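You operate a simulated robot arm through the tools that you are given. There is no shell and no other tool. Be economical: measure what you need, move in short steps, check, and stop when the job is done.

You run a simulated two-armed robot. Do the job below in one go: nothing can be reset, and whatever is moved stays where it is left.

Task
On the grey table, fold the blue cloth in half, so that its two short edges meet.

Only the result counts: the job must be done as asked and must still hold three seconds after the hand-in. Knocking over, shifting, dropping, spilling or breaking anything else fails it. Flat cloth is picked up by pressing the open fingertips on it (5 to 10 N) and closing them slowly along it; thin cloth reads only 2 to 8 mm in the jaws.

Robot
Two 7-joint arms with two-finger parallel grippers on one trunk, on a base that drives. Base frame: it is fixed to the floor where the robot stands at the start and does not move with it; the origin is under the middle of the robot, x ahead of it, y to its left, z up; the surface under the hand at the start is at about z = 0.75. Readings come in m, degrees, newtons and seconds.
The left shoulder is at the start at [0.05, 0.177, 1.079], the right one opposite. With the tool pointing down near the work surface each hand reaches from about 0.22 to 0.7 m from the robot's upright axis, wherever it stands, measured 20 degrees to its own side. Places, roughly: grey table [0.7, 0.2, 0.8]. Payload 3.43 kg a hand.
The TCP of each hand is the grasp point between the finger pads, 0.034 m short of the fingertips. In the tool frame z runs along the fingers and y along their closing line. The gripper opens to 0.128 m. The fingers are 0.024 m wide and 0.012 m thick; the gripper's body (0.048 by 0.13 m) begins 0.096 m behind the TCP.
Orientation is that of the tool frame in the base frame, as a unit quaternion [x, y, z, w]. With the fingers straight down and closing along the base's y, the tool's x points along the base's -x, its y along +y and its z along -z.

Tools
- The arms move only by the tool apply_moves. It takes "left_moves", "right_moves" or both (then of equal length, played together; a hand with none holds still); each is one flat list of numbers, 7 for each row, row after row: the shift along the tool's x, y, z in mm, then the turn, a rotation vector about the tool's x, y, z in degrees, then the opening in per cent of the stroke, from 0 (shut) to 100 (fully open). In form: [dx, dy, dz, ax, ay, az, hand, dx, dy, dz, ax, ay, az, hand, ...]. A call has 1 to 20 rows; each row shifts and turns the commanded pose from where the row before left it, along the tool's axes as they then stand. A row lasts 0.2 s, in which the tool goes at most 0.05 m and 8.6 degrees; a call with a longer step from one row to the next is refused whole, and so is a gripper value outside its range. A pose out of reach is approached as far as the arm can. The call stops where the force on the tool passes 40 N (or 10 N more than at its start, if that is more) or the arm is blocked; 0.2 s more then pass. The fingers move at their own pace (about 0.108 m/s each) and stop on an object; they squeeze with about 39 N. The grip force told is the motor's: it shows also when the fingers shut on nothing. Time passes only in rows, and 0.2 s behind the last, so rows that do not move let the fingers close. It gives the time, the measured TCP pose, the force on the tool (base axes), the opening and the grip force at its end, in the units of the frame above (readings bear some noise), with the torque about the TCP (base axes, N m) and any sound that the robot's microphone picked up.
- Cameras (640 x 400 px; columns grow to the right, rows downward): "scene" is now at [0.1382, -0.0481, 1.2246]; the picture's right is [-0.48, -0.88, 0.00], its down [-0.63, 0.34, -0.70] and it looks along [0.61, -0.33, -0.72] (base axes); focal length 263 px, centre (320, 200). "left" rides on the left gripper at [0.076, 0.011, -0.16] in its tool frame; the picture's right is [-0.15, 0.99, 0.00], its down [-0.88, -0.13, -0.46] and it looks along [-0.45, -0.07, 0.89] (tool axes); focal length 234 px, centre (320, 200). "right" rides on the right gripper at [0.076, -0.011, -0.16] in its tool frame; the picture's right is [0.15, 0.99, 0.00], its down [-0.88, 0.13, -0.46] and it looks along [-0.45, 0.07, 0.89] (tool axes); focal length 234 px, centre (320, 200). There is no depth. A picture from a camera that has moved, and an enlarged one, comes with that camera's place and axes in the base frame and with its lens. The place of the scene camera against the robot may be out by one fixed shift of up to 0.012 m in any direction.
- get_image(camera): a new picture of that camera. The clock stands still meanwhile.
- slide_trunk(by): slides the trunk up (or, below 0, down) by that many m; the arms and the scene camera ride with it, the base frame stays. It gives what a move gives, with no picture.
- drive_base(legs): drives the robot by 1 to 6 legs, each [ahead, turn to the left] in m and degrees, along the robot's own axes; the way and the turn of a leg run together, so that a leg with both is an arc; at most 1.5 m and 180 degrees a leg. The arms and the cameras ride along, it lands a little off, and it stops where it bumps. It gives what a move gives.
- turn_head(pan, tilt): turns the head with the scene camera to pan (to the left, within 80 degrees either way) and tilt (down, from -29 to 69), counted from straight ahead of the robot. It gives what a move gives.
- close_up(camera, box): a new picture of the part [left, top, right, bottom] of that camera's present view, enlarged. The clock stands still meanwhile.
- job_done(): hands the job in; it is judged then, once.

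Work in short steps. Places have to be worked out from the pictures, the camera data and where the tool is seen: move nearer, look again, correct. Check each grasp and each placing, and mend what went wrong. You have 120 turns and 100 pictures in all, those below and enlarged ones among them. Open the grippers and draw the arms clear of the work before you hand the job in, unless the task says otherwise; then end with one line.

The tools are called after "Emit:" as name(argument=value, ...) on one line, values as JSON. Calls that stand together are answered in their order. apply_moves: Moves the arms, as the interface text tells. Its arguments: {"type":"object","properties":{"left_moves":{"type":"array"},"right_moves":{"type":"array"}},"required":[]} The other tools are called the same way: slide_trunk (by) slides the trunk up or down; drive_base (legs) drives the base; turn_head (pan, tilt) turns the head that bears the scene camera; get_image (camera) takes a picture; close_up (camera, box) takes an enlarged picture of a part of a camera's view; job_done () hands the job in.

At the start:

```text
clock: 0.0
left_eef_pos: [0.436, 0.0613, 0.9594]
left_ee_rot: [0.0, 1.0, 0.0, 0.0]
left_force: [-0.3, -0.6, -0.2]
left_moment: [-0.02, -0.02, 0.0]
left_gripper_width: 0.1282
left_grasp_force: 0.1
right_eef_pos: [0.4187, -0.3642, 0.9924]
right_ee_rot: [0.0, 1.0, 0.0, -0.001]
right_force: [0.8, -0.3, -0.7]
right_moment: [0.0, -0.04, 0.01]
right_gripper_width: 0.1281
right_grasp_force: 0.0
trunk travel left (down, up): [-0.25, 0.151]
robot x, y, heading: [0.0014, -0.0018, -0.1]
head pan, tilt: [-28.5, 45.9]
```

scene: 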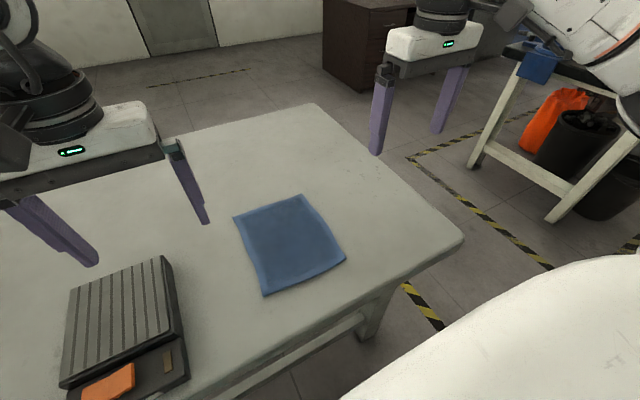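
right: 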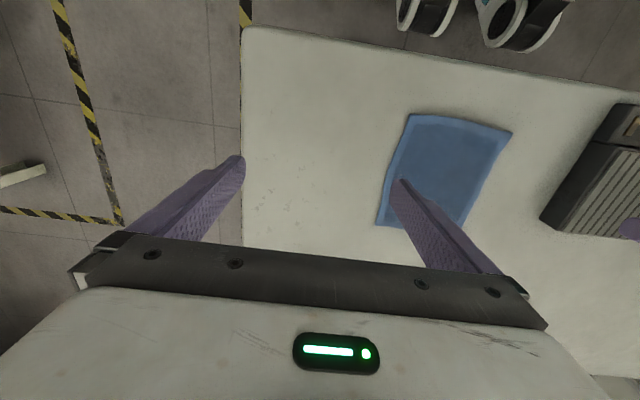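
left: 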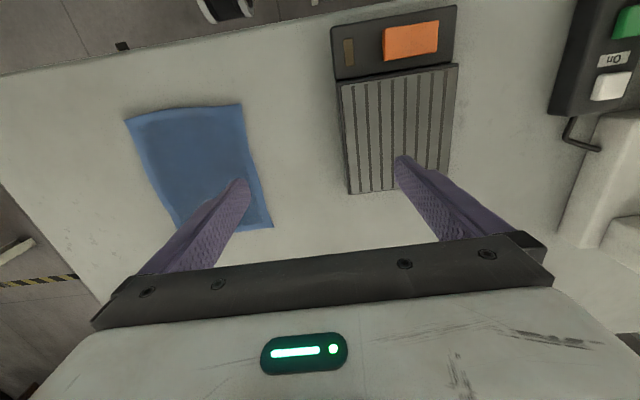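

The views agree on the cloth: near edge at x≈0.37 (y −0.225 to −0.045) and far edge at x≈0.585. The short edges run along y, so I'll fold near to far with both hands and bring them above the two near corners.

Emit:
apply_moves(left_moves=[11.6, -24.8, 26, 0, 0, 0, 25, 11.6, -24.8, 26, 0, 0, 0, 25, 11.6, -24.8, 26, 0, 0, 0, 25, 11.6, -24.8, 26, 0, 0, 0, 25, 11.6, -24.8, 26, 0, 0, 0, 25, 0, 0, 0, 0, 0, 0, 25], right_moves=[8.1, 31.4, 32.4, 0, 0, 0, 25, 8.1, 31.4, 32.4, 0, 0, 0, 25, 8.1, 31.4, 32.4, 0, 0, 0, 25, 8.1, 31.4, 32.4, 0, 0, 0, 25, 8.1, 31.4, 32.4, 0, 0, 0, 25, 0, 0, 0, 0, 0, 0, 25])

Emit:
get_image(camera="left")

Emit:
get_image(camera="right")

Emit:
get_image(camera="scene")

```text
clock: 1.4
left_eef_pos: [0.3782, -0.0649, 0.8301]
left_ee_rot: [-0.001, 1.0, 0.0, 0.0]
left_force: [0.2, 0.9, 0.4]
left_moment: [0.0, 0.0, 0.04]
left_gripper_width: 0.0321
left_grasp_force: 0.0
right_eef_pos: [0.3763, -0.2063, 0.8289]
right_ee_rot: [0.0, 1.0, 0.0, 0.0]
right_force: [-0.3, 0.3, 0.4]
right_moment: [0.0, 0.02, 0.01]
right_gripper_width: 0.0319
right_grasp_force: 0.0
trunk travel left (down, up): [-0.25, 0.151]
robot x, y, heading: [-0.0017, -0.0032, 0.1]
head pan, tilt: [-28.5, 45.9]
```

```text
96 pictures are left
camera left: at [0.3027, -0.0542, 0.9883], right [0.15, 0.99, 0.0], down [0.88, -0.13, 0.46], along [0.45, -0.07, -0.89], focal length 234 px, centre (320, 200)
```

left: 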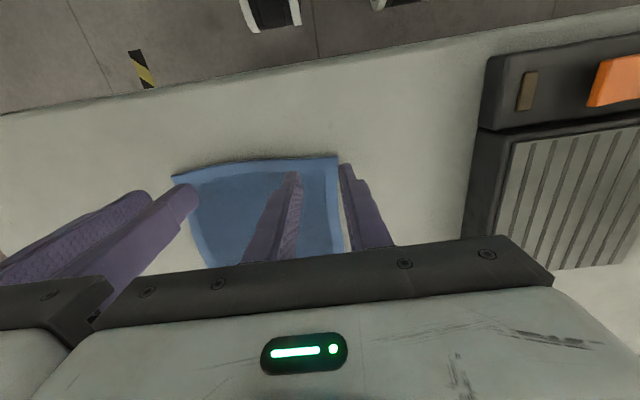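

```text
95 pictures are left
camera right: at [0.3009, -0.2175, 0.9881], right [-0.15, 0.99, 0.0], down [0.88, 0.13, 0.46], along [0.45, 0.07, -0.89], focal length 234 px, centre (320, 200)
```

right: 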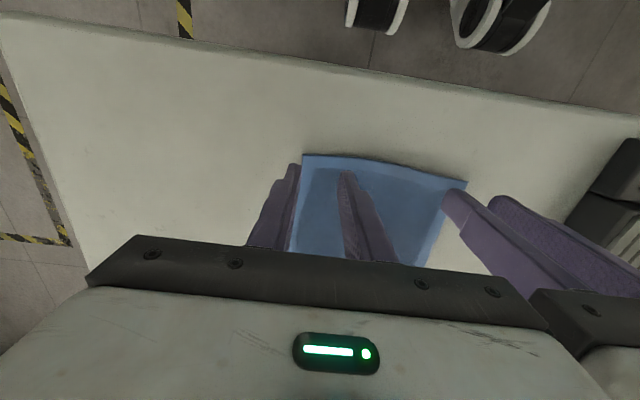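

```text
94 pictures are left
camera scene: at [0.1382, -0.0481, 1.2246], right [-0.48, -0.88, 0.0], down [-0.63, 0.34, -0.7], along [0.61, -0.33, -0.72], focal length 263 px, centre (320, 200)
```

scene: 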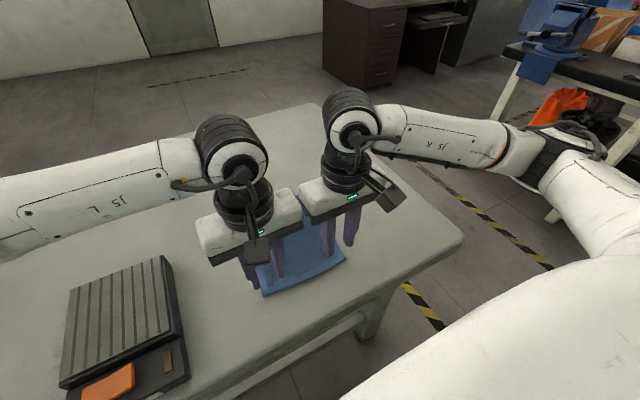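

The near corners are at about (0.375, −0.046) and (0.371, −0.224). I narrow the jaws to about 18 mm, nudge each hand over its corner, and descend close to the surface.

Emit:
apply_moves(left_moves=[-6, -2, 10, 0, 0, 0, 14, 0, 0, 15, 0, 0, 0, 14, 0, 0, 12, 0, 0, 0, 14, 0, 0, 4, 0, 0, 0, 14], right_moves=[-4, 1, 10, 0, 0, 0, 14, 0, 0, 15, 0, 0, 0, 14, 0, 0, 12, 0, 0, 0, 14, 0, 0, 4, 0, 0, 0, 14])

Emit:
get_image(camera="left")

Emit:
get_image(camera="right")

```text
clock: 2.4
left_eef_pos: [0.3845, -0.0666, 0.7891]
left_ee_rot: [0.0, 1.0, 0.0, 0.0]
left_force: [-0.1, 0.4, 1.4]
left_moment: [0.03, 0.02, -0.02]
left_gripper_width: 0.018
left_grasp_force: 0.1
right_eef_pos: [0.382, -0.2061, 0.789]
right_ee_rot: [0.0, 1.0, 0.0, 0.0]
right_force: [0.0, -0.8, 0.9]
right_moment: [-0.03, -0.02, 0.05]
right_gripper_width: 0.0177
right_grasp_force: 0.0
trunk travel left (down, up): [-0.25, 0.151]
robot x, y, heading: [-0.002, -0.0016, -0.2]
head pan, tilt: [-28.5, 45.9]
```

```text
93 pictures are left
camera left: at [0.3084, -0.0553, 0.9472], right [0.15, 0.99, 0.0], down [0.88, -0.13, 0.46], along [0.45, -0.07, -0.89], focal length 234 px, centre (320, 200)
```

left: 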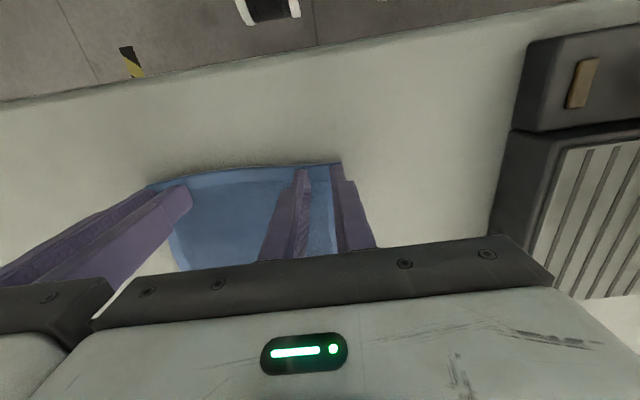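

```text
92 pictures are left
camera right: at [0.3063, -0.2168, 0.9487], right [-0.15, 0.99, 0.0], down [0.88, 0.13, 0.46], along [0.45, 0.07, -0.89], focal length 234 px, centre (320, 200)
```

right: 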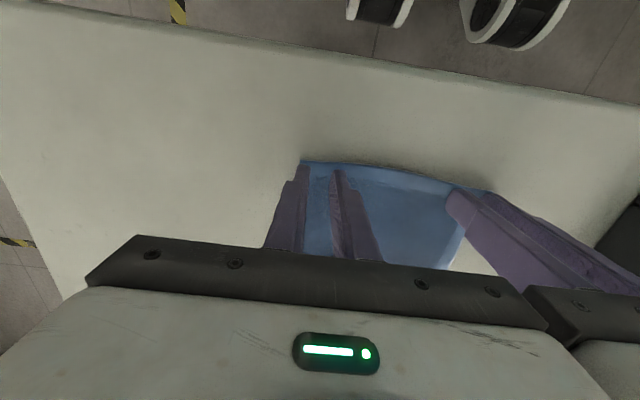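

The tips are on or near the cloth and both fingers of each hand are over it. I press down in small steps to feel the surface.

Emit:
apply_moves(left_moves=[0, -1, 1.5, 0, 0, 0, 14, 0, 0, 1.5, 0, 0, 0, 14], right_moves=[0, 0, 1.5, 0, 0, 0, 14, 0, 0, 1.5, 0, 0, 0, 14])

```text
clock: 3.0
left_eef_pos: [0.3832, -0.067, 0.7865]
left_ee_rot: [0.0, 1.0, 0.001, 0.0]
left_force: [0.7, 0.6, 6.5]
left_moment: [-0.02, -0.09, -0.03]
left_gripper_width: 0.0178
left_grasp_force: 0.1
right_eef_pos: [0.382, -0.2063, 0.7889]
right_ee_rot: [0.0, 1.0, 0.0, 0.001]
right_force: [-0.5, 0.4, 5.0]
right_moment: [0.01, 0.03, 0.0]
right_gripper_width: 0.0178
right_grasp_force: 0.1
trunk travel left (down, up): [-0.25, 0.151]
robot x, y, heading: [-0.0001, 0.0009, 0.1]
head pan, tilt: [-28.5, 45.9]
```

Contact reads 6.5 N and 5 N. I press a touch more and close slowly.

Emit:
apply_moves(left_moves=[0, 0, 0.5, 0, 0, 0, 12, 0, 0, 0, 0, 0, 0, 10, 0, 0, 0, 0, 0, 0, 8, 0, 0, 0, 0, 0, 0, 6, 0, 0, 0, 0, 0, 0, 4, 0, 0, 0, 0, 0, 0, 2, 0, 0, 0, 0, 0, 0, 0, 0, 0, 0, 0, 0, 0, 0], right_moves=[0, 0, 1, 0, 0, 0, 12, 0, 0, 0, 0, 0, 0, 10, 0, 0, 0, 0, 0, 0, 8, 0, 0, 0, 0, 0, 0, 6, 0, 0, 0, 0, 0, 0, 4, 0, 0, 0, 0, 0, 0, 2, 0, 0, 0, 0, 0, 0, 0, 0, 0, 0, 0, 0, 0, 0])

Emit:
get_image(camera="left")

Emit:
get_image(camera="right")

```text
clock: 4.8
left_eef_pos: [0.3833, -0.0675, 0.7877]
left_ee_rot: [0.0, 1.0, -0.002, 0.0]
left_force: [1.0, -14.6, 11.1]
left_moment: [-0.51, -0.08, -0.02]
left_gripper_width: 0.0031
left_grasp_force: 38.1
right_eef_pos: [0.3817, -0.2046, 0.7873]
right_ee_rot: [-0.001, 1.0, 0.002, 0.002]
right_force: [-1.0, 14.1, 14.7]
right_moment: [0.53, -0.01, 0.03]
right_gripper_width: 0.0033
right_grasp_force: 37.8
trunk travel left (down, up): [-0.25, 0.151]
robot x, y, heading: [-0.004, -0.001, -0.1]
head pan, tilt: [-28.5, 45.9]
```

```text
91 pictures are left
camera left: at [0.3072, -0.0557, 0.9457], right [0.15, 0.99, 0.0], down [0.88, -0.13, 0.46], along [0.45, -0.07, -0.89], focal length 234 px, centre (320, 200)
```

left: 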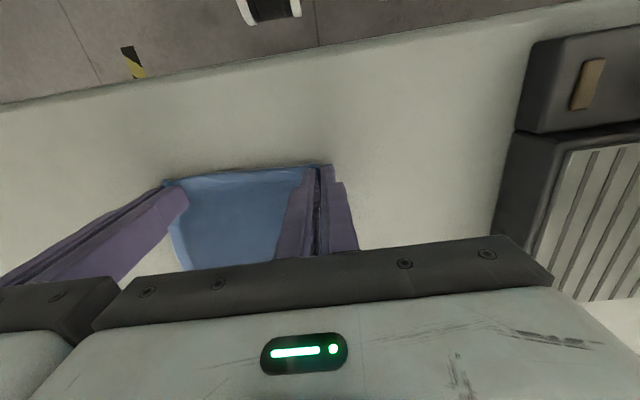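

```text
90 pictures are left
camera right: at [0.3058, -0.2164, 0.9464], right [-0.15, 0.99, 0.0], down [0.88, 0.13, 0.46], along [0.45, 0.07, -0.89], focal length 234 px, centre (320, 200)
```

right: 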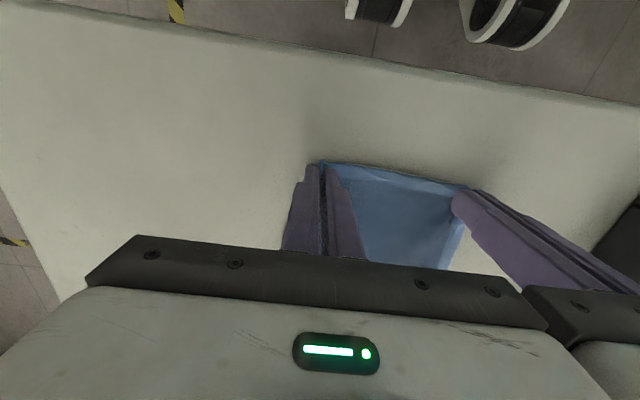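

Both jaws hold cloth at about 3 mm, with some tension between the hands. I lift 25 mm and look.

Emit:
apply_moves(left_moves=[0, -0.5, -5, 0, 0, 0, 0, 0, 0, -10, 0, 0, 0, 0, 0, 0, -10, 0, 0, 0, 0], right_moves=[0, 0.5, -5, 0, 0, 0, 0, 0, 0, -10, 0, 0, 0, 0, 0, 0, -10, 0, 0, 0, 0])

Emit:
get_image(camera="left")

Emit:
close_up(camera="scene", box=[180, 160, 400, 310])

```text
clock: 5.6
left_eef_pos: [0.3832, -0.067, 0.811]
left_ee_rot: [0.0, 1.0, -0.001, 0.0]
left_force: [0.7, -13.3, 0.5]
left_moment: [-0.44, -0.02, 0.05]
left_gripper_width: 0.0032
left_grasp_force: 38.3
right_eef_pos: [0.3825, -0.2067, 0.8098]
right_ee_rot: [0.0, 1.0, 0.001, 0.0]
right_force: [-0.7, 13.3, 0.0]
right_moment: [0.45, 0.0, -0.03]
right_gripper_width: 0.0032
right_grasp_force: 37.4
trunk travel left (down, up): [-0.25, 0.151]
robot x, y, heading: [0.0011, -0.0005, 0.0]
head pan, tilt: [-28.5, 45.9]
```

```text
89 pictures are left
camera left: at [0.3079, -0.0558, 0.9695], right [0.15, 0.99, 0.0], down [0.88, -0.13, 0.46], along [0.45, -0.07, -0.89], focal length 234 px, centre (320, 200)
```

left: 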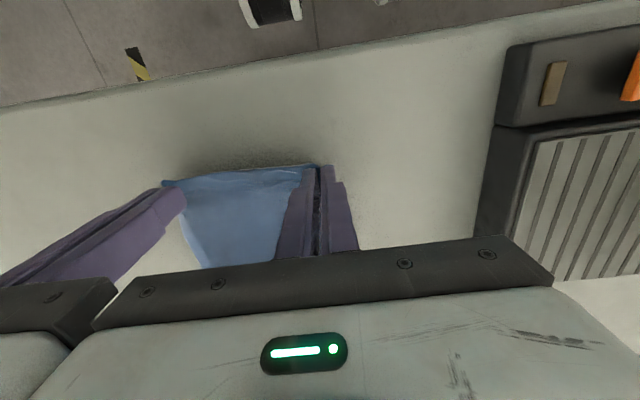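

```text
2.67 times, centred on (290, 235) of scene
camera zoom: at [0.1381, -0.0481, 1.2245], right [-0.48, -0.88, 0.0], down [-0.63, 0.34, -0.7], along [0.61, -0.33, -0.72], focal length 702 px, centre (400, 107)
```

zoom: 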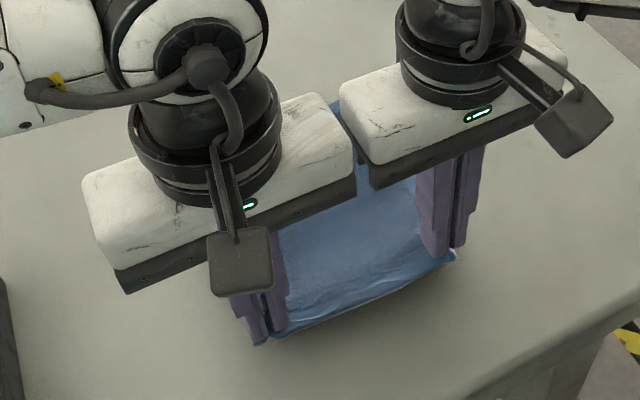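

Both corners are held. A true fold turns the edge up and over, so I tip the fingers back toward the robot while carrying the edge along an arc around the fold line at x≈0.48. First I do the rising half, slightly easing the tension.

Emit:
apply_moves(left_moves=[-10, -0.5, -9.5, 0, 2.5, 0, 0, -10, -0.5, -9.5, 0, 2.5, 0, 0, -11.5, 0, -12.5, 0, 3.5, 0, 0, -11.5, 0, -12.5, 0, 3.5, 0, 0, -14, 0, -10.7, 0, 3.5, 0, 0, -14, 0, -10.7, 0, 3.5, 0, 0, -15.7, 0, -8, 0, 3.5, 0, 0, -15.7, 0, -8, 0, 3.5, 0, 0], right_moves=[-10, 0.5, -9.5, 0, 2.5, 0, 0, -10, 0.5, -9.5, 0, 2.5, 0, 0, -11.5, 0, -12.5, 0, 3.5, 0, 0, -11.5, 0, -12.5, 0, 3.5, 0, 0, -14, 0, -10.7, 0, 3.5, 0, 0, -14, 0, -10.7, 0, 3.5, 0, 0, -15.7, 0, -8, 0, 3.5, 0, 0, -15.7, 0, -8, 0, 3.5, 0, 0])

Emit:
get_image(camera="scene")

Emit:
get_image(camera="left")

```text
clock: 7.4
left_eef_pos: [0.4923, -0.0493, 0.8686]
left_ee_rot: [-0.014, 0.977, -0.008, -0.211]
left_force: [0.6, -24.5, -0.1]
left_moment: [-0.77, 0.02, 0.48]
left_gripper_width: 0.0034
left_grasp_force: 38.4
left hand out of reach, approached as far as the arm can: row 8
right_eef_pos: [0.4959, -0.201, 0.8718]
right_ee_rot: [-0.004, 0.974, 0.003, -0.225]
right_force: [-0.8, 24.7, -1.2]
right_moment: [0.81, -0.01, -0.54]
right_gripper_width: 0.0033
right_grasp_force: 37.8
trunk travel left (down, up): [-0.25, 0.151]
robot x, y, heading: [0.0016, 0.0028, 0.1]
head pan, tilt: [-28.5, 45.9]
```

```text
87 pictures are left
camera scene: at [0.1383, -0.0478, 1.2246], right [-0.48, -0.88, 0.0], down [-0.63, 0.34, -0.7], along [0.61, -0.33, -0.72], focal length 263 px, centre (320, 200)
```

scene: 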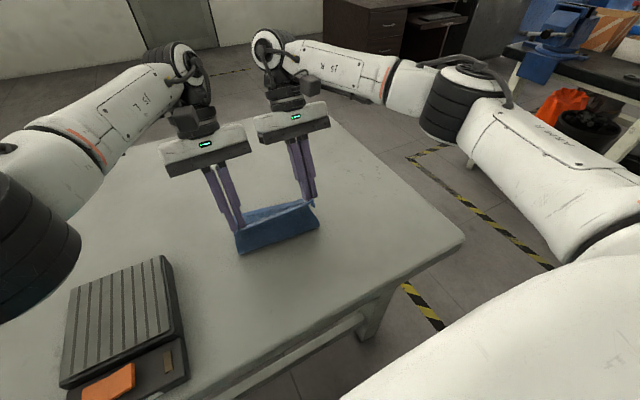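

```text
86 pictures are left
camera left: at [0.4881, -0.0367, 1.044], right [0.1, 0.99, -0.07], down [0.99, -0.1, 0.05], along [0.05, -0.08, -1.0], focal length 234 px, centre (320, 200)
```

left: 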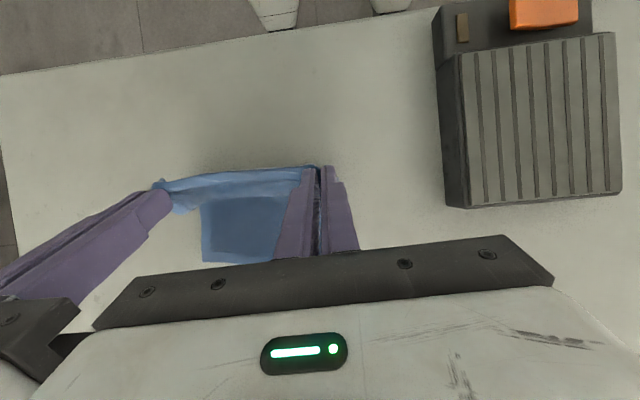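

The left arm is at its reach with this tilt and drifted outwards. I reduce the tilt while continuing over the top, one short step.

Emit:
apply_moves(left_moves=[-7, 0, -3, 0, -5, 0, 0, -7, 0, -2, 0, -5, 0, 0], right_moves=[-7, 0, -3, 0, -5, 0, 0, -7, 0, -2, 0, -5, 0, 0])

```text
clock: 8.0
left_eef_pos: [0.4981, -0.0612, 0.8685]
left_ee_rot: [0.0, 0.99, 0.001, -0.138]
left_force: [0.1, -0.8, 0.2]
left_moment: [0.02, -0.03, -0.01]
left_gripper_width: 0.0032
left_grasp_force: 37.5
right_eef_pos: [0.5101, -0.2068, 0.8702]
right_ee_rot: [0.001, 0.99, -0.001, -0.14]
right_force: [0.3, 0.0, -0.4]
right_moment: [-0.01, -0.01, 0.02]
right_gripper_width: 0.0
right_grasp_force: 32.4
trunk travel left (down, up): [-0.25, 0.151]
robot x, y, heading: [0.0003, -0.0014, -0.1]
head pan, tilt: [-28.5, 45.9]
```

The right jaw now reads 0 mm, so it lost the cloth. I look at the state.

Emit:
get_image(camera="scene")

Emit:
get_image(camera="right")

Emit:
get_image(camera="left")

```text
85 pictures are left
camera scene: at [0.1382, -0.0479, 1.2246], right [-0.48, -0.88, 0.0], down [-0.63, 0.34, -0.7], along [0.61, -0.33, -0.72], focal length 263 px, centre (320, 200)
```

scene: 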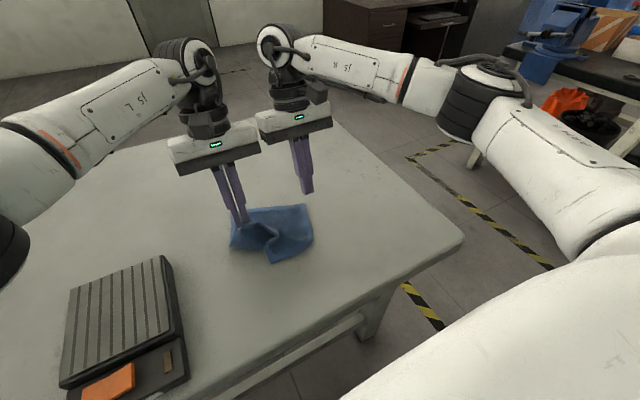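

```text
84 pictures are left
camera right: at [0.4819, -0.2167, 1.0436], right [-0.14, 0.99, 0.04], down [0.97, 0.13, 0.2], along [0.19, 0.06, -0.98], focal length 234 px, centre (320, 200)
```

right: 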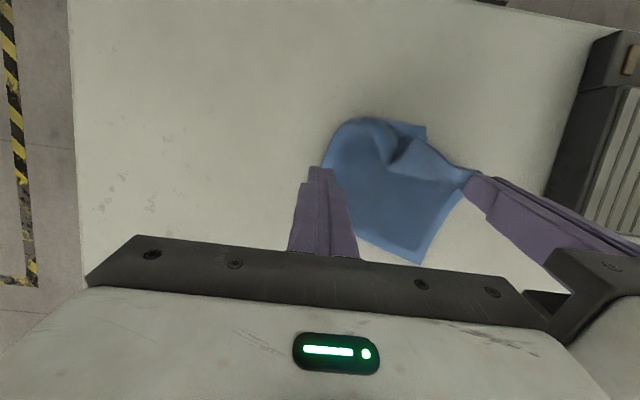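

```text
83 pictures are left
camera left: at [0.4686, -0.0503, 1.0414], right [0.14, 0.99, -0.04], down [0.97, -0.13, 0.2], along [0.19, -0.06, -0.98], focal length 234 px, centre (320, 200)
```

left: 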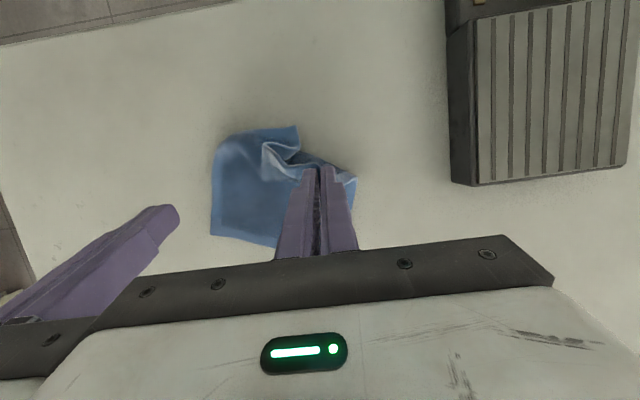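

The left hand still holds its corner. I lay the cloth back out by reversing the arc with the left hand, and take the right hand clear.

Emit:
apply_moves(left_moves=[22, 0, 10.4, 0, -4, 0, 0, 22, 0, 10.4, 0, -4, 0, 0, 18.4, 0, 12.7, 0, -4, 0, 0, 18.4, 0, 12.7, 0, -4, 0, 0, 17.5, 3, 17.5, 0, 0, 0, 0, 17.5, 3, 15, 0, 0, 0, 0, 10, 0, 8, 0, 0, 0, 0], right_moves=[0, -20, -10, 0, -4, 0, 0, 0, -20, -10, 0, -4, 0, 0, 0, -20, -10, 0, -4, 0, 0, 0, -20, -10, 0, -4, 0, 0, 0, -20, 0, 0, 0, 0, 0, 0, -20, 0, 0, 0, 0, 0, 0, -10, 0, 0, 0, 0, 0])

Emit:
get_image(camera="scene")

Emit:
get_image(camera="right")

```text
clock: 9.6
left_eef_pos: [0.3645, -0.0555, 0.7958]
left_ee_rot: [-0.001, 1.0, 0.0, 0.001]
left_force: [0.0, 0.0, -1.0]
left_moment: [-0.01, 0.0, 0.02]
left_gripper_width: 0.0029
left_grasp_force: 38.0
right_eef_pos: [0.517, -0.3351, 0.9074]
right_ee_rot: [0.0, 1.0, 0.0, 0.0]
right_force: [0.1, 0.3, 0.0]
right_moment: [0.02, 0.01, 0.02]
right_gripper_width: 0.0001
right_grasp_force: 32.7
trunk travel left (down, up): [-0.25, 0.151]
robot x, y, heading: [0.0007, -0.0002, -0.0]
head pan, tilt: [-28.5, 45.9]
```

```text
82 pictures are left
camera scene: at [0.1382, -0.0481, 1.2247], right [-0.48, -0.88, 0.0], down [-0.63, 0.34, -0.7], along [0.61, -0.33, -0.72], focal length 263 px, centre (320, 200)
```

scene: 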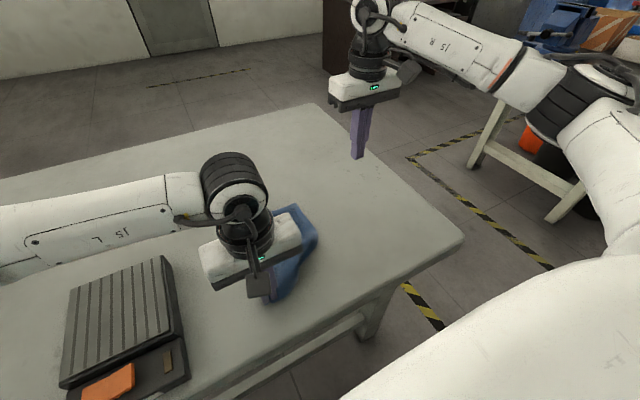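

```text
81 pictures are left
camera right: at [0.4414, -0.3465, 1.0668], right [-0.15, 0.99, 0.0], down [0.88, 0.13, 0.46], along [0.45, 0.07, -0.89], focal length 234 px, centre (320, 200)
```

right: 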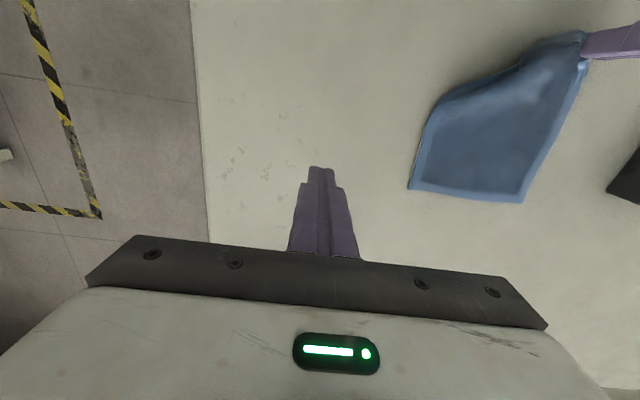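

The near-right corner looks folded over. I lower, release, withdraw the left hand up and aside, and look.

Emit:
apply_moves(left_moves=[0, 0, 5, 0, 0, 0, 0, 0, 0, 0, 0, 0, 0, 15, 0, 0, 0, 0, 0, 0, 25, 0, 0, -20, 0, 0, 0, 25, 0, 30, -30, 0, 0, 0, 25, 0, 40, -20, 0, 0, 0, 25, 0, 40, 0, 0, 0, 0, 25, 0, 40, 0, 0, 0, 0, 25])

Emit:
get_image(camera="scene")

Emit:
get_image(camera="left")

```text
clock: 11.4
left_eef_pos: [0.3657, 0.0959, 0.8627]
left_ee_rot: [0.0, 1.0, 0.0, 0.0]
left_force: [0.1, -0.2, -0.2]
left_moment: [0.01, 0.01, 0.0]
left_gripper_width: 0.0319
left_grasp_force: 0.1
right_eef_pos: [0.5181, -0.3349, 0.9073]
right_ee_rot: [-0.001, 1.0, 0.0, 0.0]
right_force: [0.5, -0.5, 0.4]
right_moment: [0.01, -0.04, 0.02]
right_gripper_width: 0.0
right_grasp_force: 32.6
trunk travel left (down, up): [-0.25, 0.151]
robot x, y, heading: [0.0019, 0.0032, 0.0]
head pan, tilt: [-28.5, 45.9]
```

```text
80 pictures are left
camera scene: at [0.1381, -0.0477, 1.2247], right [-0.48, -0.88, 0.0], down [-0.63, 0.34, -0.7], along [0.61, -0.33, -0.72], focal length 263 px, centre (320, 200)
```

scene: 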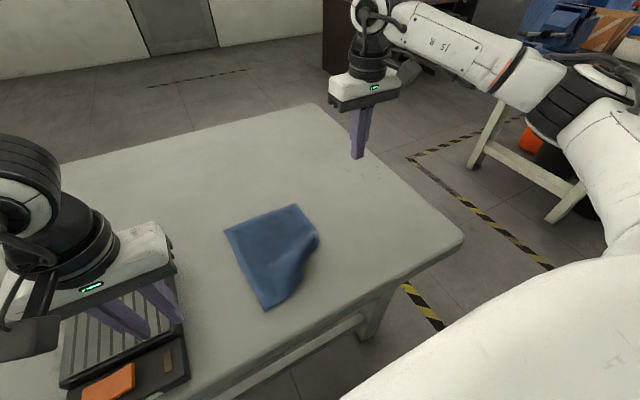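

```text
79 pictures are left
camera left: at [0.2904, 0.1063, 1.0211], right [0.15, 0.99, 0.0], down [0.88, -0.13, 0.46], along [0.45, -0.07, -0.89], focal length 234 px, centre (320, 200)
```

left: 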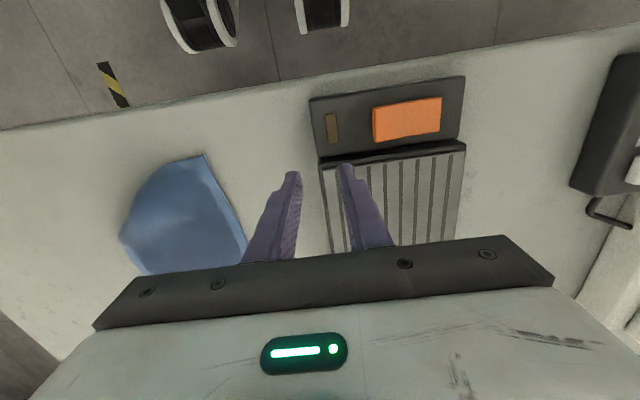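

The near-right corner is tucked under. I'll turn the robot about 16° right so the cloth is straight ahead and both arms have reach; first I raise the left hand well clear.

Emit:
apply_moves(left_moves=[0, 0, -40, 0, 0, 0, 25, 0, 0, -40, 0, 0, 0, 25, 0, 0, -30, 0, 0, 0, 25], right_moves=[0, 0, -30, 0, 0, 0, 14, 0, 0, -30, 0, 0, 0, 14, 0, 0, 0, 0, 0, 0, 14])

Emit:
drive_base(legs=[[0, -16]])

Emit:
turn_head(pan=0, tilt=50)

Emit:
get_image(camera="scene")

Emit:
get_image(camera="left")

Emit:
get_image(camera="right")

```text
clock: 12.2
left_eef_pos: [0.3656, 0.0949, 0.973]
left_ee_rot: [0.001, 1.0, 0.0, 0.0]
left_force: [0.6, 0.6, -0.2]
left_moment: [0.0, 0.04, -0.01]
left_gripper_width: 0.032
left_grasp_force: 0.1
right_eef_pos: [0.5169, -0.336, 0.9681]
right_ee_rot: [0.0, 1.0, 0.001, 0.0]
right_force: [0.3, 0.2, 0.5]
right_moment: [0.02, -0.05, 0.02]
right_gripper_width: 0.0177
right_grasp_force: 0.0
trunk travel left (down, up): [-0.25, 0.151]
robot x, y, heading: [-0.0009, 0.0028, 0.1]
head pan, tilt: [-28.5, 45.9]
```

```text
clock: 13.5
left_eef_pos: [0.3778, -0.0095, 0.9715]
left_ee_rot: [0.137, 0.991, 0.0, 0.0]
left_force: [-0.8, -0.5, 0.0]
left_moment: [0.02, -0.03, -0.05]
left_gripper_width: 0.0321
left_grasp_force: 0.1
right_eef_pos: [0.4067, -0.4632, 0.9679]
right_ee_rot: [0.138, 0.99, 0.0, 0.0]
right_force: [-0.6, 0.1, -0.1]
right_moment: [-0.01, -0.01, 0.02]
right_gripper_width: 0.0179
right_grasp_force: 0.1
trunk travel left (down, up): [-0.25, 0.151]
robot x, y, heading: [0.0017, 0.0017, -15.9]
head pan, tilt: [-28.5, 45.9]
```

```text
clock: 14.4
left_eef_pos: [0.3778, -0.0091, 0.9711]
left_ee_rot: [0.138, 0.99, 0.0, 0.0]
left_force: [0.0, 0.3, 0.1]
left_moment: [-0.03, 0.02, 0.01]
left_gripper_width: 0.0322
left_grasp_force: 0.0
right_eef_pos: [0.4075, -0.4633, 0.9679]
right_ee_rot: [0.138, 0.99, 0.0, 0.0]
right_force: [0.0, 0.0, -0.4]
right_moment: [0.02, 0.0, 0.01]
right_gripper_width: 0.0182
right_grasp_force: 0.1
trunk travel left (down, up): [-0.25, 0.151]
robot x, y, heading: [-0.0013, -0.0015, -15.8]
head pan, tilt: [0.0, 50.0]
```

```text
78 pictures are left
camera scene: at [0.1388, -0.0497, 1.219], right [-0.27, -0.96, 0.0], down [-0.74, 0.21, -0.64], along [0.62, -0.18, -0.77], focal length 263 px, centre (320, 200)
```

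scene: 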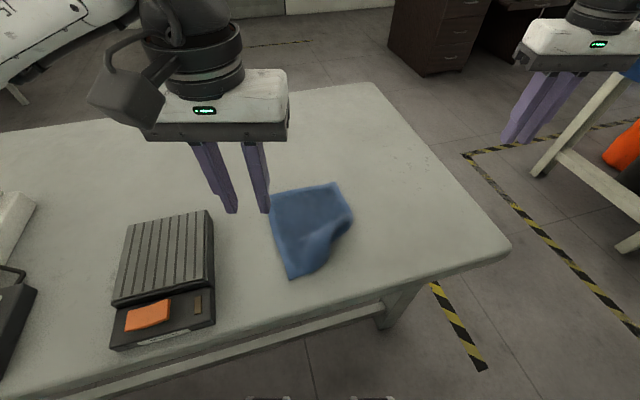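

```text
77 pictures are left
camera left: at [0.3086, 0.0223, 1.1301], right [0.41, 0.91, 0.0], down [0.81, -0.36, 0.46], along [0.42, -0.19, -0.89], focal length 234 px, centre (320, 200)
```

left: 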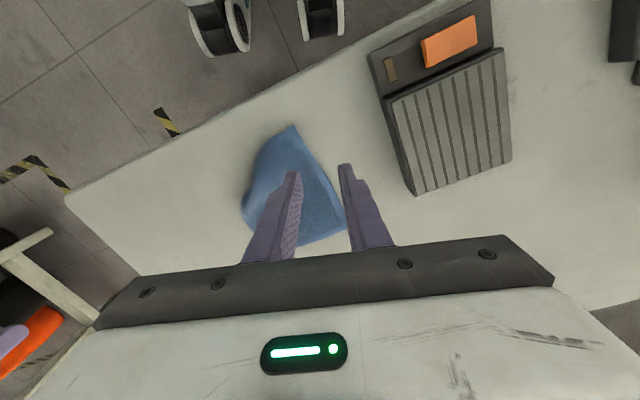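

```text
76 pictures are left
camera right: at [0.3312, -0.4536, 1.1277], right [0.13, 0.99, 0.0], down [0.88, -0.12, 0.46], along [0.45, -0.06, -0.89], focal length 234 px, centre (320, 200)
```

right: 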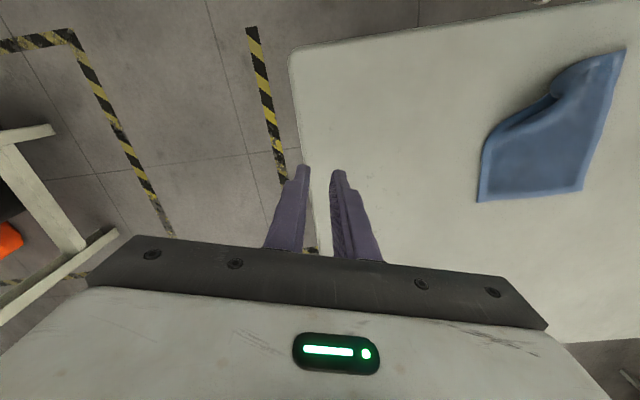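

The far edge is at about x≈0.565, with corners near y≈−0.04 and −0.20. I'll square the hands to base axes and bring them above the far corners, planning to lift by the far edge so the tucked corner falls free.

Emit:
apply_moves(left_moves=[0, 0, 0, 0, 0, -7.9, 14, 0, 0, 0, 0, 0, -7.9, 14, -25.3, -5.9, 18.6, 0, 0, 0, 14, -25.3, -5.9, 18.6, 0, 0, 0, 14, -25.3, -5.9, 18.6, 0, 0, 0, 14, -25.3, -5.9, 18.6, 0, 0, 0, 14, -25.3, -5.9, 18.6, 0, 0, 0, 14, -25.3, -5.9, 18.6, 0, 0, 0, 14, -25.3, -5.9, 18.6, 0, 0, 0, 14], right_moves=[0, 0, 0, 0, 0, -7.9, 14, 0, 0, 0, 0, 0, -7.9, 14, -21, 36, 18.3, 0, 0, 0, 14, -21, 36, 18.3, 0, 0, 0, 14, -21, 36, 18.3, 0, 0, 0, 14, -21, 36, 18.3, 0, 0, 0, 14, -21, 36, 18.3, 0, 0, 0, 14, -21, 36, 18.3, 0, 0, 0, 14, -21, 36, 18.3, 0, 0, 0, 14])

Emit:
get_image(camera="left")

Emit:
get_image(camera="right")

Emit:
get_image(camera="scene")

```text
clock: 16.4
left_eef_pos: [0.5559, -0.0497, 0.8404]
left_ee_rot: [0.0, 1.0, 0.0, 0.001]
left_force: [0.5, -0.3, 0.2]
left_moment: [-0.05, 0.0, 0.03]
left_gripper_width: 0.0178
left_grasp_force: 0.0
right_eef_pos: [0.5551, -0.2113, 0.8392]
right_ee_rot: [0.002, 1.0, 0.0, -0.001]
right_force: [0.2, 0.0, 0.2]
right_moment: [0.0, 0.0, 0.02]
right_gripper_width: 0.0177
right_grasp_force: 0.1
trunk travel left (down, up): [-0.25, 0.151]
robot x, y, heading: [0.0005, 0.0001, -15.8]
head pan, tilt: [0.0, 50.0]
```

```text
75 pictures are left
camera left: at [0.4811, -0.0386, 0.9994], right [0.15, 0.99, 0.0], down [0.88, -0.13, 0.46], along [0.45, -0.07, -0.89], focal length 234 px, centre (320, 200)
```

left: 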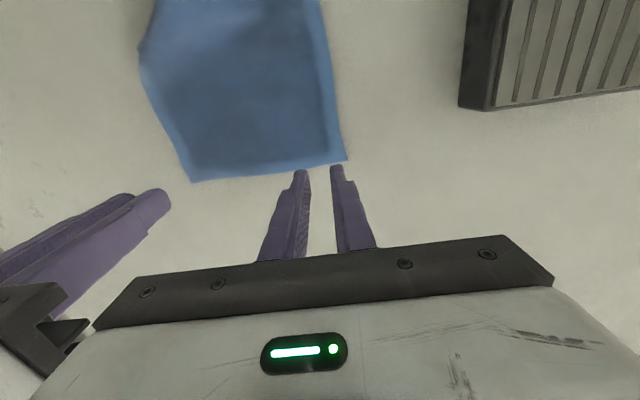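

```text
74 pictures are left
camera right: at [0.4801, -0.2222, 0.9988], right [-0.14, 0.99, 0.0], down [0.88, 0.13, 0.46], along [0.45, 0.07, -0.89], focal length 234 px, centre (320, 200)
```

right: 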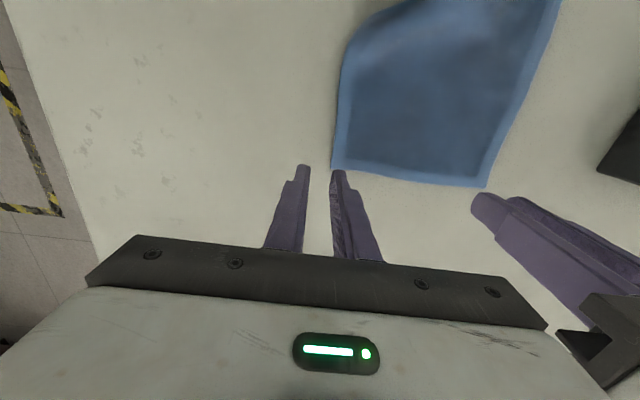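

```text
73 pictures are left
camera scene: at [0.1392, -0.0493, 1.2189], right [-0.27, -0.96, 0.0], down [-0.74, 0.21, -0.64], along [0.62, -0.18, -0.77], focal length 263 px, centre (320, 200)
```

scene: 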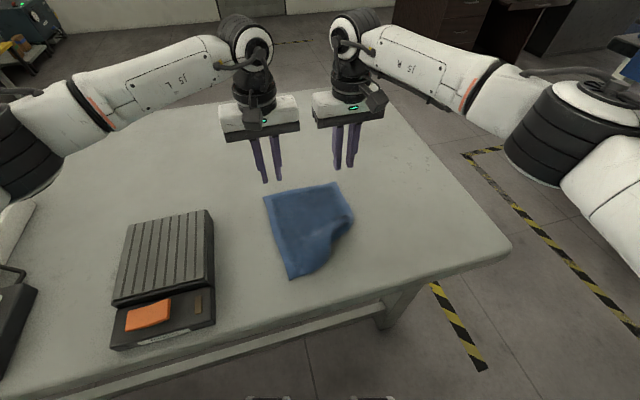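

The far corners measure (0.562, −0.021) and (0.565, −0.196). I shift sideways over them and descend to a light press.

Emit:
apply_moves(left_moves=[0, 5, 10, 0, 0, 0, 14, 0, 5, 15, 0, 0, 0, 14, 0, 0, 15, 0, 0, 0, 14, 0, 0, 9, 0, 0, 0, 14, 0, 0, 3, 0, 0, 0, 14], right_moves=[0, 17, 10, 0, 0, 0, 14, 0, 17, 15, 0, 0, 0, 14, 0, 0, 15, 0, 0, 0, 14, 0, 0, 9, 0, 0, 0, 14, 0, 0, 3, 0, 0, 0, 14])

Emit:
get_image(camera="left")

Emit:
get_image(camera="right")

```text
clock: 17.6
left_eef_pos: [0.5565, -0.0403, 0.7901]
left_ee_rot: [-0.001, 1.0, 0.0, 0.0]
left_force: [0.3, 0.8, 0.7]
left_moment: [0.03, 0.0, 0.02]
left_gripper_width: 0.018
left_grasp_force: 0.0
right_eef_pos: [0.5546, -0.18, 0.7889]
right_ee_rot: [0.001, 1.0, 0.0, 0.0]
right_force: [-0.1, -0.5, 1.4]
right_moment: [0.04, 0.02, -0.01]
right_gripper_width: 0.0179
right_grasp_force: 0.1
trunk travel left (down, up): [-0.25, 0.151]
robot x, y, heading: [0.0003, 0.0, -15.7]
head pan, tilt: [0.0, 50.0]
```

```text
72 pictures are left
camera left: at [0.4801, -0.0289, 0.9476], right [0.15, 0.99, 0.0], down [0.88, -0.13, 0.46], along [0.45, -0.07, -0.89], focal length 234 px, centre (320, 200)
```

left: 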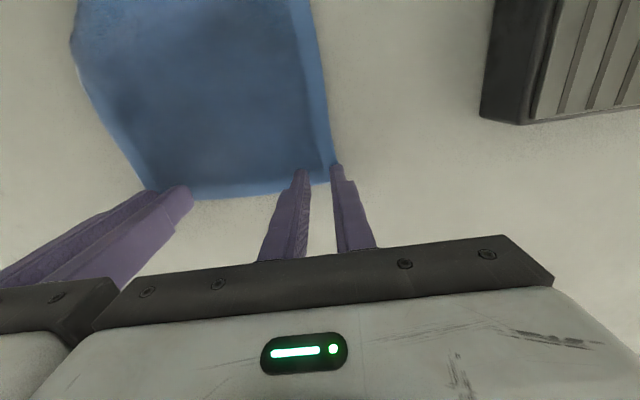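

```text
71 pictures are left
camera right: at [0.479, -0.1895, 0.9481], right [-0.15, 0.99, 0.0], down [0.88, 0.13, 0.46], along [0.45, 0.07, -0.89], focal length 234 px, centre (320, 200)
```

right: 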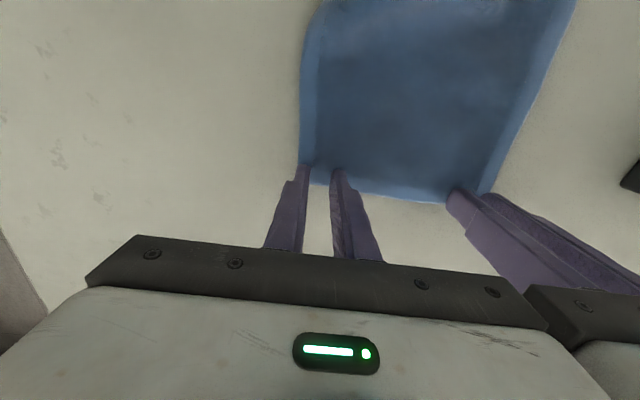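

The cloth corners are a bit further in than my fingers. I lift slightly, narrow the jaws to about 12 mm, and shift both hands inward, which leaves the bodies only just clear of each other. Then I press again.

Emit:
apply_moves(left_moves=[0, 0, -6, 0, 0, 0, 10, 0, -3, 0, 0, 0, 0, 10, 1, 0, 6, 0, 0, 0, 10, 0, 0, 2, 0, 0, 0, 10, 0, 0, 1.5, 0, 0, 0, 10], right_moves=[0, 0, -6, 0, 0, 0, 10, 0, 2.5, 0, 0, 0, 0, 10, 0, 0, 6, 0, 0, 0, 10, 0, 0, 2, 0, 0, 0, 10, 0, 0, 1, 0, 0, 0, 10])

Emit:
get_image(camera="left")

Emit:
get_image(camera="right")

```text
clock: 18.9
left_eef_pos: [0.5541, -0.042, 0.7877]
left_ee_rot: [0.0, 1.0, -0.001, 0.001]
left_force: [0.8, 0.1, 3.9]
left_moment: [-0.02, 0.0, 0.01]
left_gripper_width: 0.0128
left_grasp_force: 0.0
right_eef_pos: [0.5538, -0.1757, 0.7875]
right_ee_rot: [0.001, 1.0, 0.0, 0.002]
right_force: [-1.4, -1.8, 11.8]
right_moment: [-0.04, 0.09, 0.01]
right_gripper_width: 0.0127
right_grasp_force: 0.0
trunk travel left (down, up): [-0.25, 0.151]
robot x, y, heading: [-0.0036, 0.0013, -15.9]
head pan, tilt: [0.0, 50.0]
```

```text
70 pictures are left
camera left: at [0.4777, -0.0321, 0.9458], right [0.15, 0.99, 0.0], down [0.88, -0.13, 0.46], along [0.45, -0.07, -0.89], focal length 234 px, centre (320, 200)
```

left: 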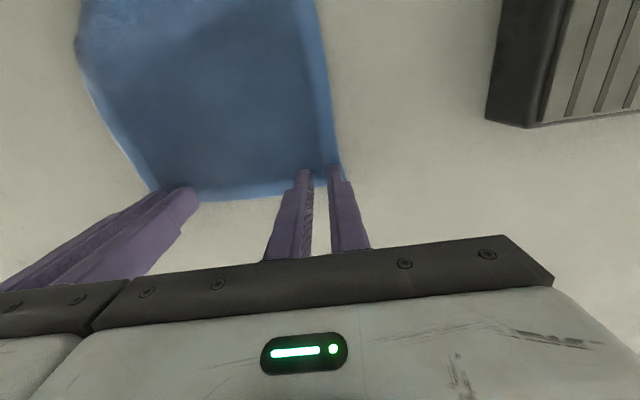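

```text
69 pictures are left
camera right: at [0.4785, -0.1864, 0.9464], right [-0.15, 0.99, 0.0], down [0.88, 0.13, 0.46], along [0.45, 0.07, -0.89], focal length 234 px, centre (320, 200)
```

right: 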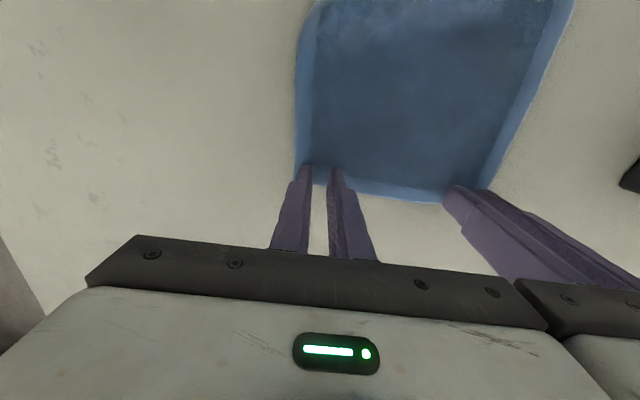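

Both outer fingers now rest on cloth (4 N and 12 N). Closing slowly.

Emit:
apply_moves(left_moves=[0, 0, 1, 0, 0, 0, 9, 0, 0, 0, 0, 0, 0, 7.5, 0, 0, 0, 0, 0, 0, 6, 0, 0, 0, 0, 0, 0, 4.5, 0, 0, 0, 0, 0, 0, 3, 0, 0, 0, 0, 0, 0, 1.5, 0, 0, 0, 0, 0, 0, 0, 0, 0, 0, 0, 0, 0, 0], right_moves=[0, 0, 0, 0, 0, 0, 9, 0, 0, 0, 0, 0, 0, 7.5, 0, 0, 0, 0, 0, 0, 6, 0, 0, 0, 0, 0, 0, 4.5, 0, 0, 0, 0, 0, 0, 3, 0, 0, 0, 0, 0, 0, 1.5, 0, 0, 0, 0, 0, 0, 0, 0, 0, 0, 0, 0, 0, 0])

```text
clock: 20.6
left_eef_pos: [0.5527, -0.0432, 0.7863]
left_ee_rot: [0.0, 1.0, -0.002, 0.002]
left_force: [1.3, -0.4, 11.8]
left_moment: [0.0, -0.03, -0.01]
left_gripper_width: 0.0002
left_grasp_force: 32.7
right_eef_pos: [0.5532, -0.1758, 0.7872]
right_ee_rot: [0.001, 1.0, 0.0, 0.001]
right_force: [0.6, -1.1, 18.0]
right_moment: [-0.07, 0.06, -0.02]
right_gripper_width: 0.0
right_grasp_force: 33.2
trunk travel left (down, up): [-0.25, 0.151]
robot x, y, heading: [0.0007, 0.0023, -16.1]
head pan, tilt: [0.0, 50.0]
```

Both closed on nothing; the hump was too small. I need an 18 mm gap but lack room between the bodies, so I open, lift, spread, yaw both hands 30° in parallel (bodies then clear each other), and come back in.

Emit:
apply_moves(left_moves=[0, 0, -8, 0, 0, 0, 14, 0, 12, -15, 0, 0, 0, 14, 0, 0, 0, 0, 0, 7.5, 14, 0, 0, 0, 0, 0, 7.5, 14, 0, 0, 0, 0, 0, 7.5, 14, 0, 0, 0, 0, 0, 7.5, 14], right_moves=[0, 0, -8, 0, 0, 0, 14, 0, -12, -15, 0, 0, 0, 14, 0, 0, 0, 0, 0, 7.5, 14, 0, 0, 0, 0, 0, 7.5, 14, 0, 0, 0, 0, 0, 7.5, 14, 0, 0, 0, 0, 0, 7.5, 14])

Emit:
get_image(camera="left")

Emit:
get_image(camera="right")

```text
clock: 22.1
left_eef_pos: [0.5532, -0.0311, 0.8073]
left_ee_rot: [0.26, 0.966, 0.0, 0.0]
left_force: [0.1, 0.3, 0.0]
left_moment: [0.02, 0.03, 0.03]
left_gripper_width: 0.0178
left_grasp_force: 0.0
right_eef_pos: [0.554, -0.1876, 0.8083]
right_ee_rot: [0.261, 0.965, 0.0, -0.001]
right_force: [0.0, -0.3, -1.0]
right_moment: [0.03, 0.01, 0.03]
right_gripper_width: 0.0176
right_grasp_force: 0.0
trunk travel left (down, up): [-0.25, 0.151]
robot x, y, heading: [0.0016, 0.0014, -16.0]
head pan, tilt: [0.0, 50.0]
```

```text
68 pictures are left
camera left: at [0.494, 0.0163, 0.9666], right [0.62, 0.78, 0.0], down [0.7, -0.55, 0.46], along [0.36, -0.28, -0.89], focal length 234 px, centre (320, 200)
```

left: 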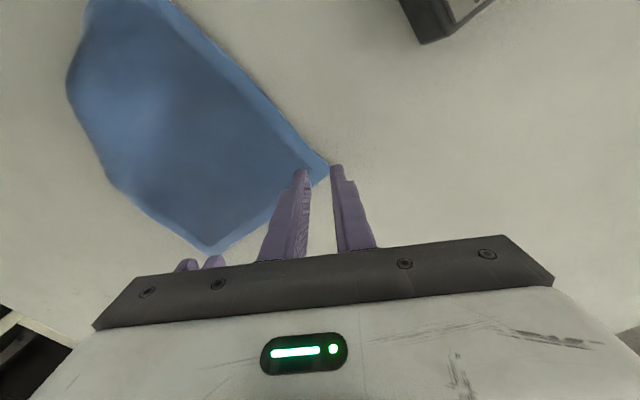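

```text
67 pictures are left
camera right: at [0.4829, -0.1586, 0.9674], right [0.37, 0.93, 0.0], down [0.83, -0.33, 0.46], along [0.42, -0.17, -0.89], focal length 234 px, centre (320, 200)
```

right: 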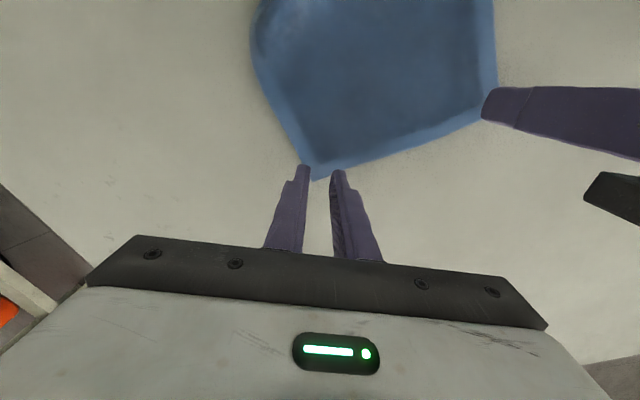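

Corners now: (0.560, −0.025) and (0.562, −0.196). I slide both hands in over them and descend to contact.

Emit:
apply_moves(left_moves=[0, -9.5, 0, 0, 0, 0, 14, 0, -9.5, 5, 0, 0, 0, 14, 0, 0, 10, 0, 0, 0, 14, 0, 0, 3, 0, 0, 0, 14, 0, 0, 2, 0, 0, 0, 14], right_moves=[6.5, 2.5, 0, 0, 0, 0, 14, 6.5, 2.5, 5, 0, 0, 0, 14, 0, 0, 10, 0, 0, 0, 14, 0, 0, 3, 0, 0, 0, 14, 0, 0, 2, 0, 0, 0, 14])

Emit:
get_image(camera="left")

Emit:
get_image(camera="right")

```text
clock: 23.2
left_eef_pos: [0.5445, -0.0483, 0.7894]
left_ee_rot: [0.259, 0.966, 0.0, 0.001]
left_force: [1.2, -0.7, 1.4]
left_moment: [-0.03, 0.03, 0.0]
left_gripper_width: 0.0176
left_grasp_force: 0.1
right_eef_pos: [0.5446, -0.1771, 0.7894]
right_ee_rot: [0.259, 0.966, -0.001, 0.0]
right_force: [-0.7, -0.3, 1.9]
right_moment: [0.01, 0.0, -0.02]
right_gripper_width: 0.018
right_grasp_force: 0.1
trunk travel left (down, up): [-0.25, 0.151]
robot x, y, heading: [-0.0009, 0.0016, -15.8]
head pan, tilt: [0.0, 50.0]
```

```text
66 pictures are left
camera left: at [0.4856, -0.0003, 0.9466], right [0.62, 0.78, 0.0], down [0.7, -0.55, 0.46], along [0.36, -0.28, -0.89], focal length 234 px, centre (320, 200)
```

left: 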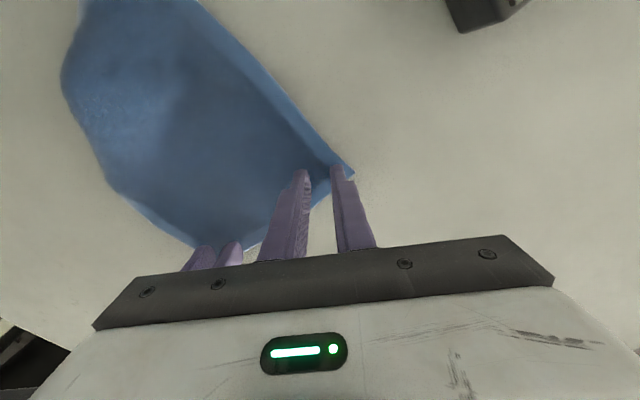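

```text
65 pictures are left
camera right: at [0.4743, -0.148, 0.9481], right [0.37, 0.93, 0.0], down [0.83, -0.33, 0.46], along [0.42, -0.17, -0.89], focal length 234 px, centre (320, 200)
```

right: 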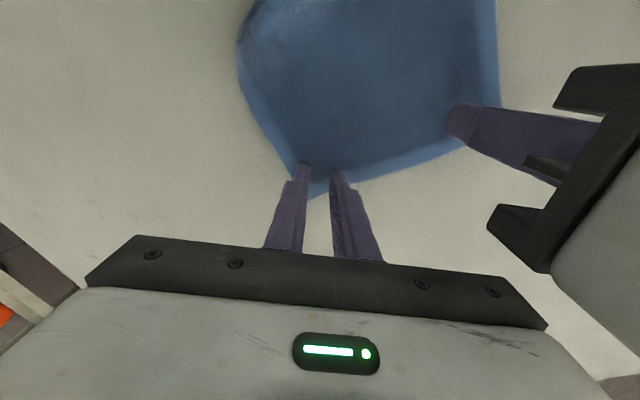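

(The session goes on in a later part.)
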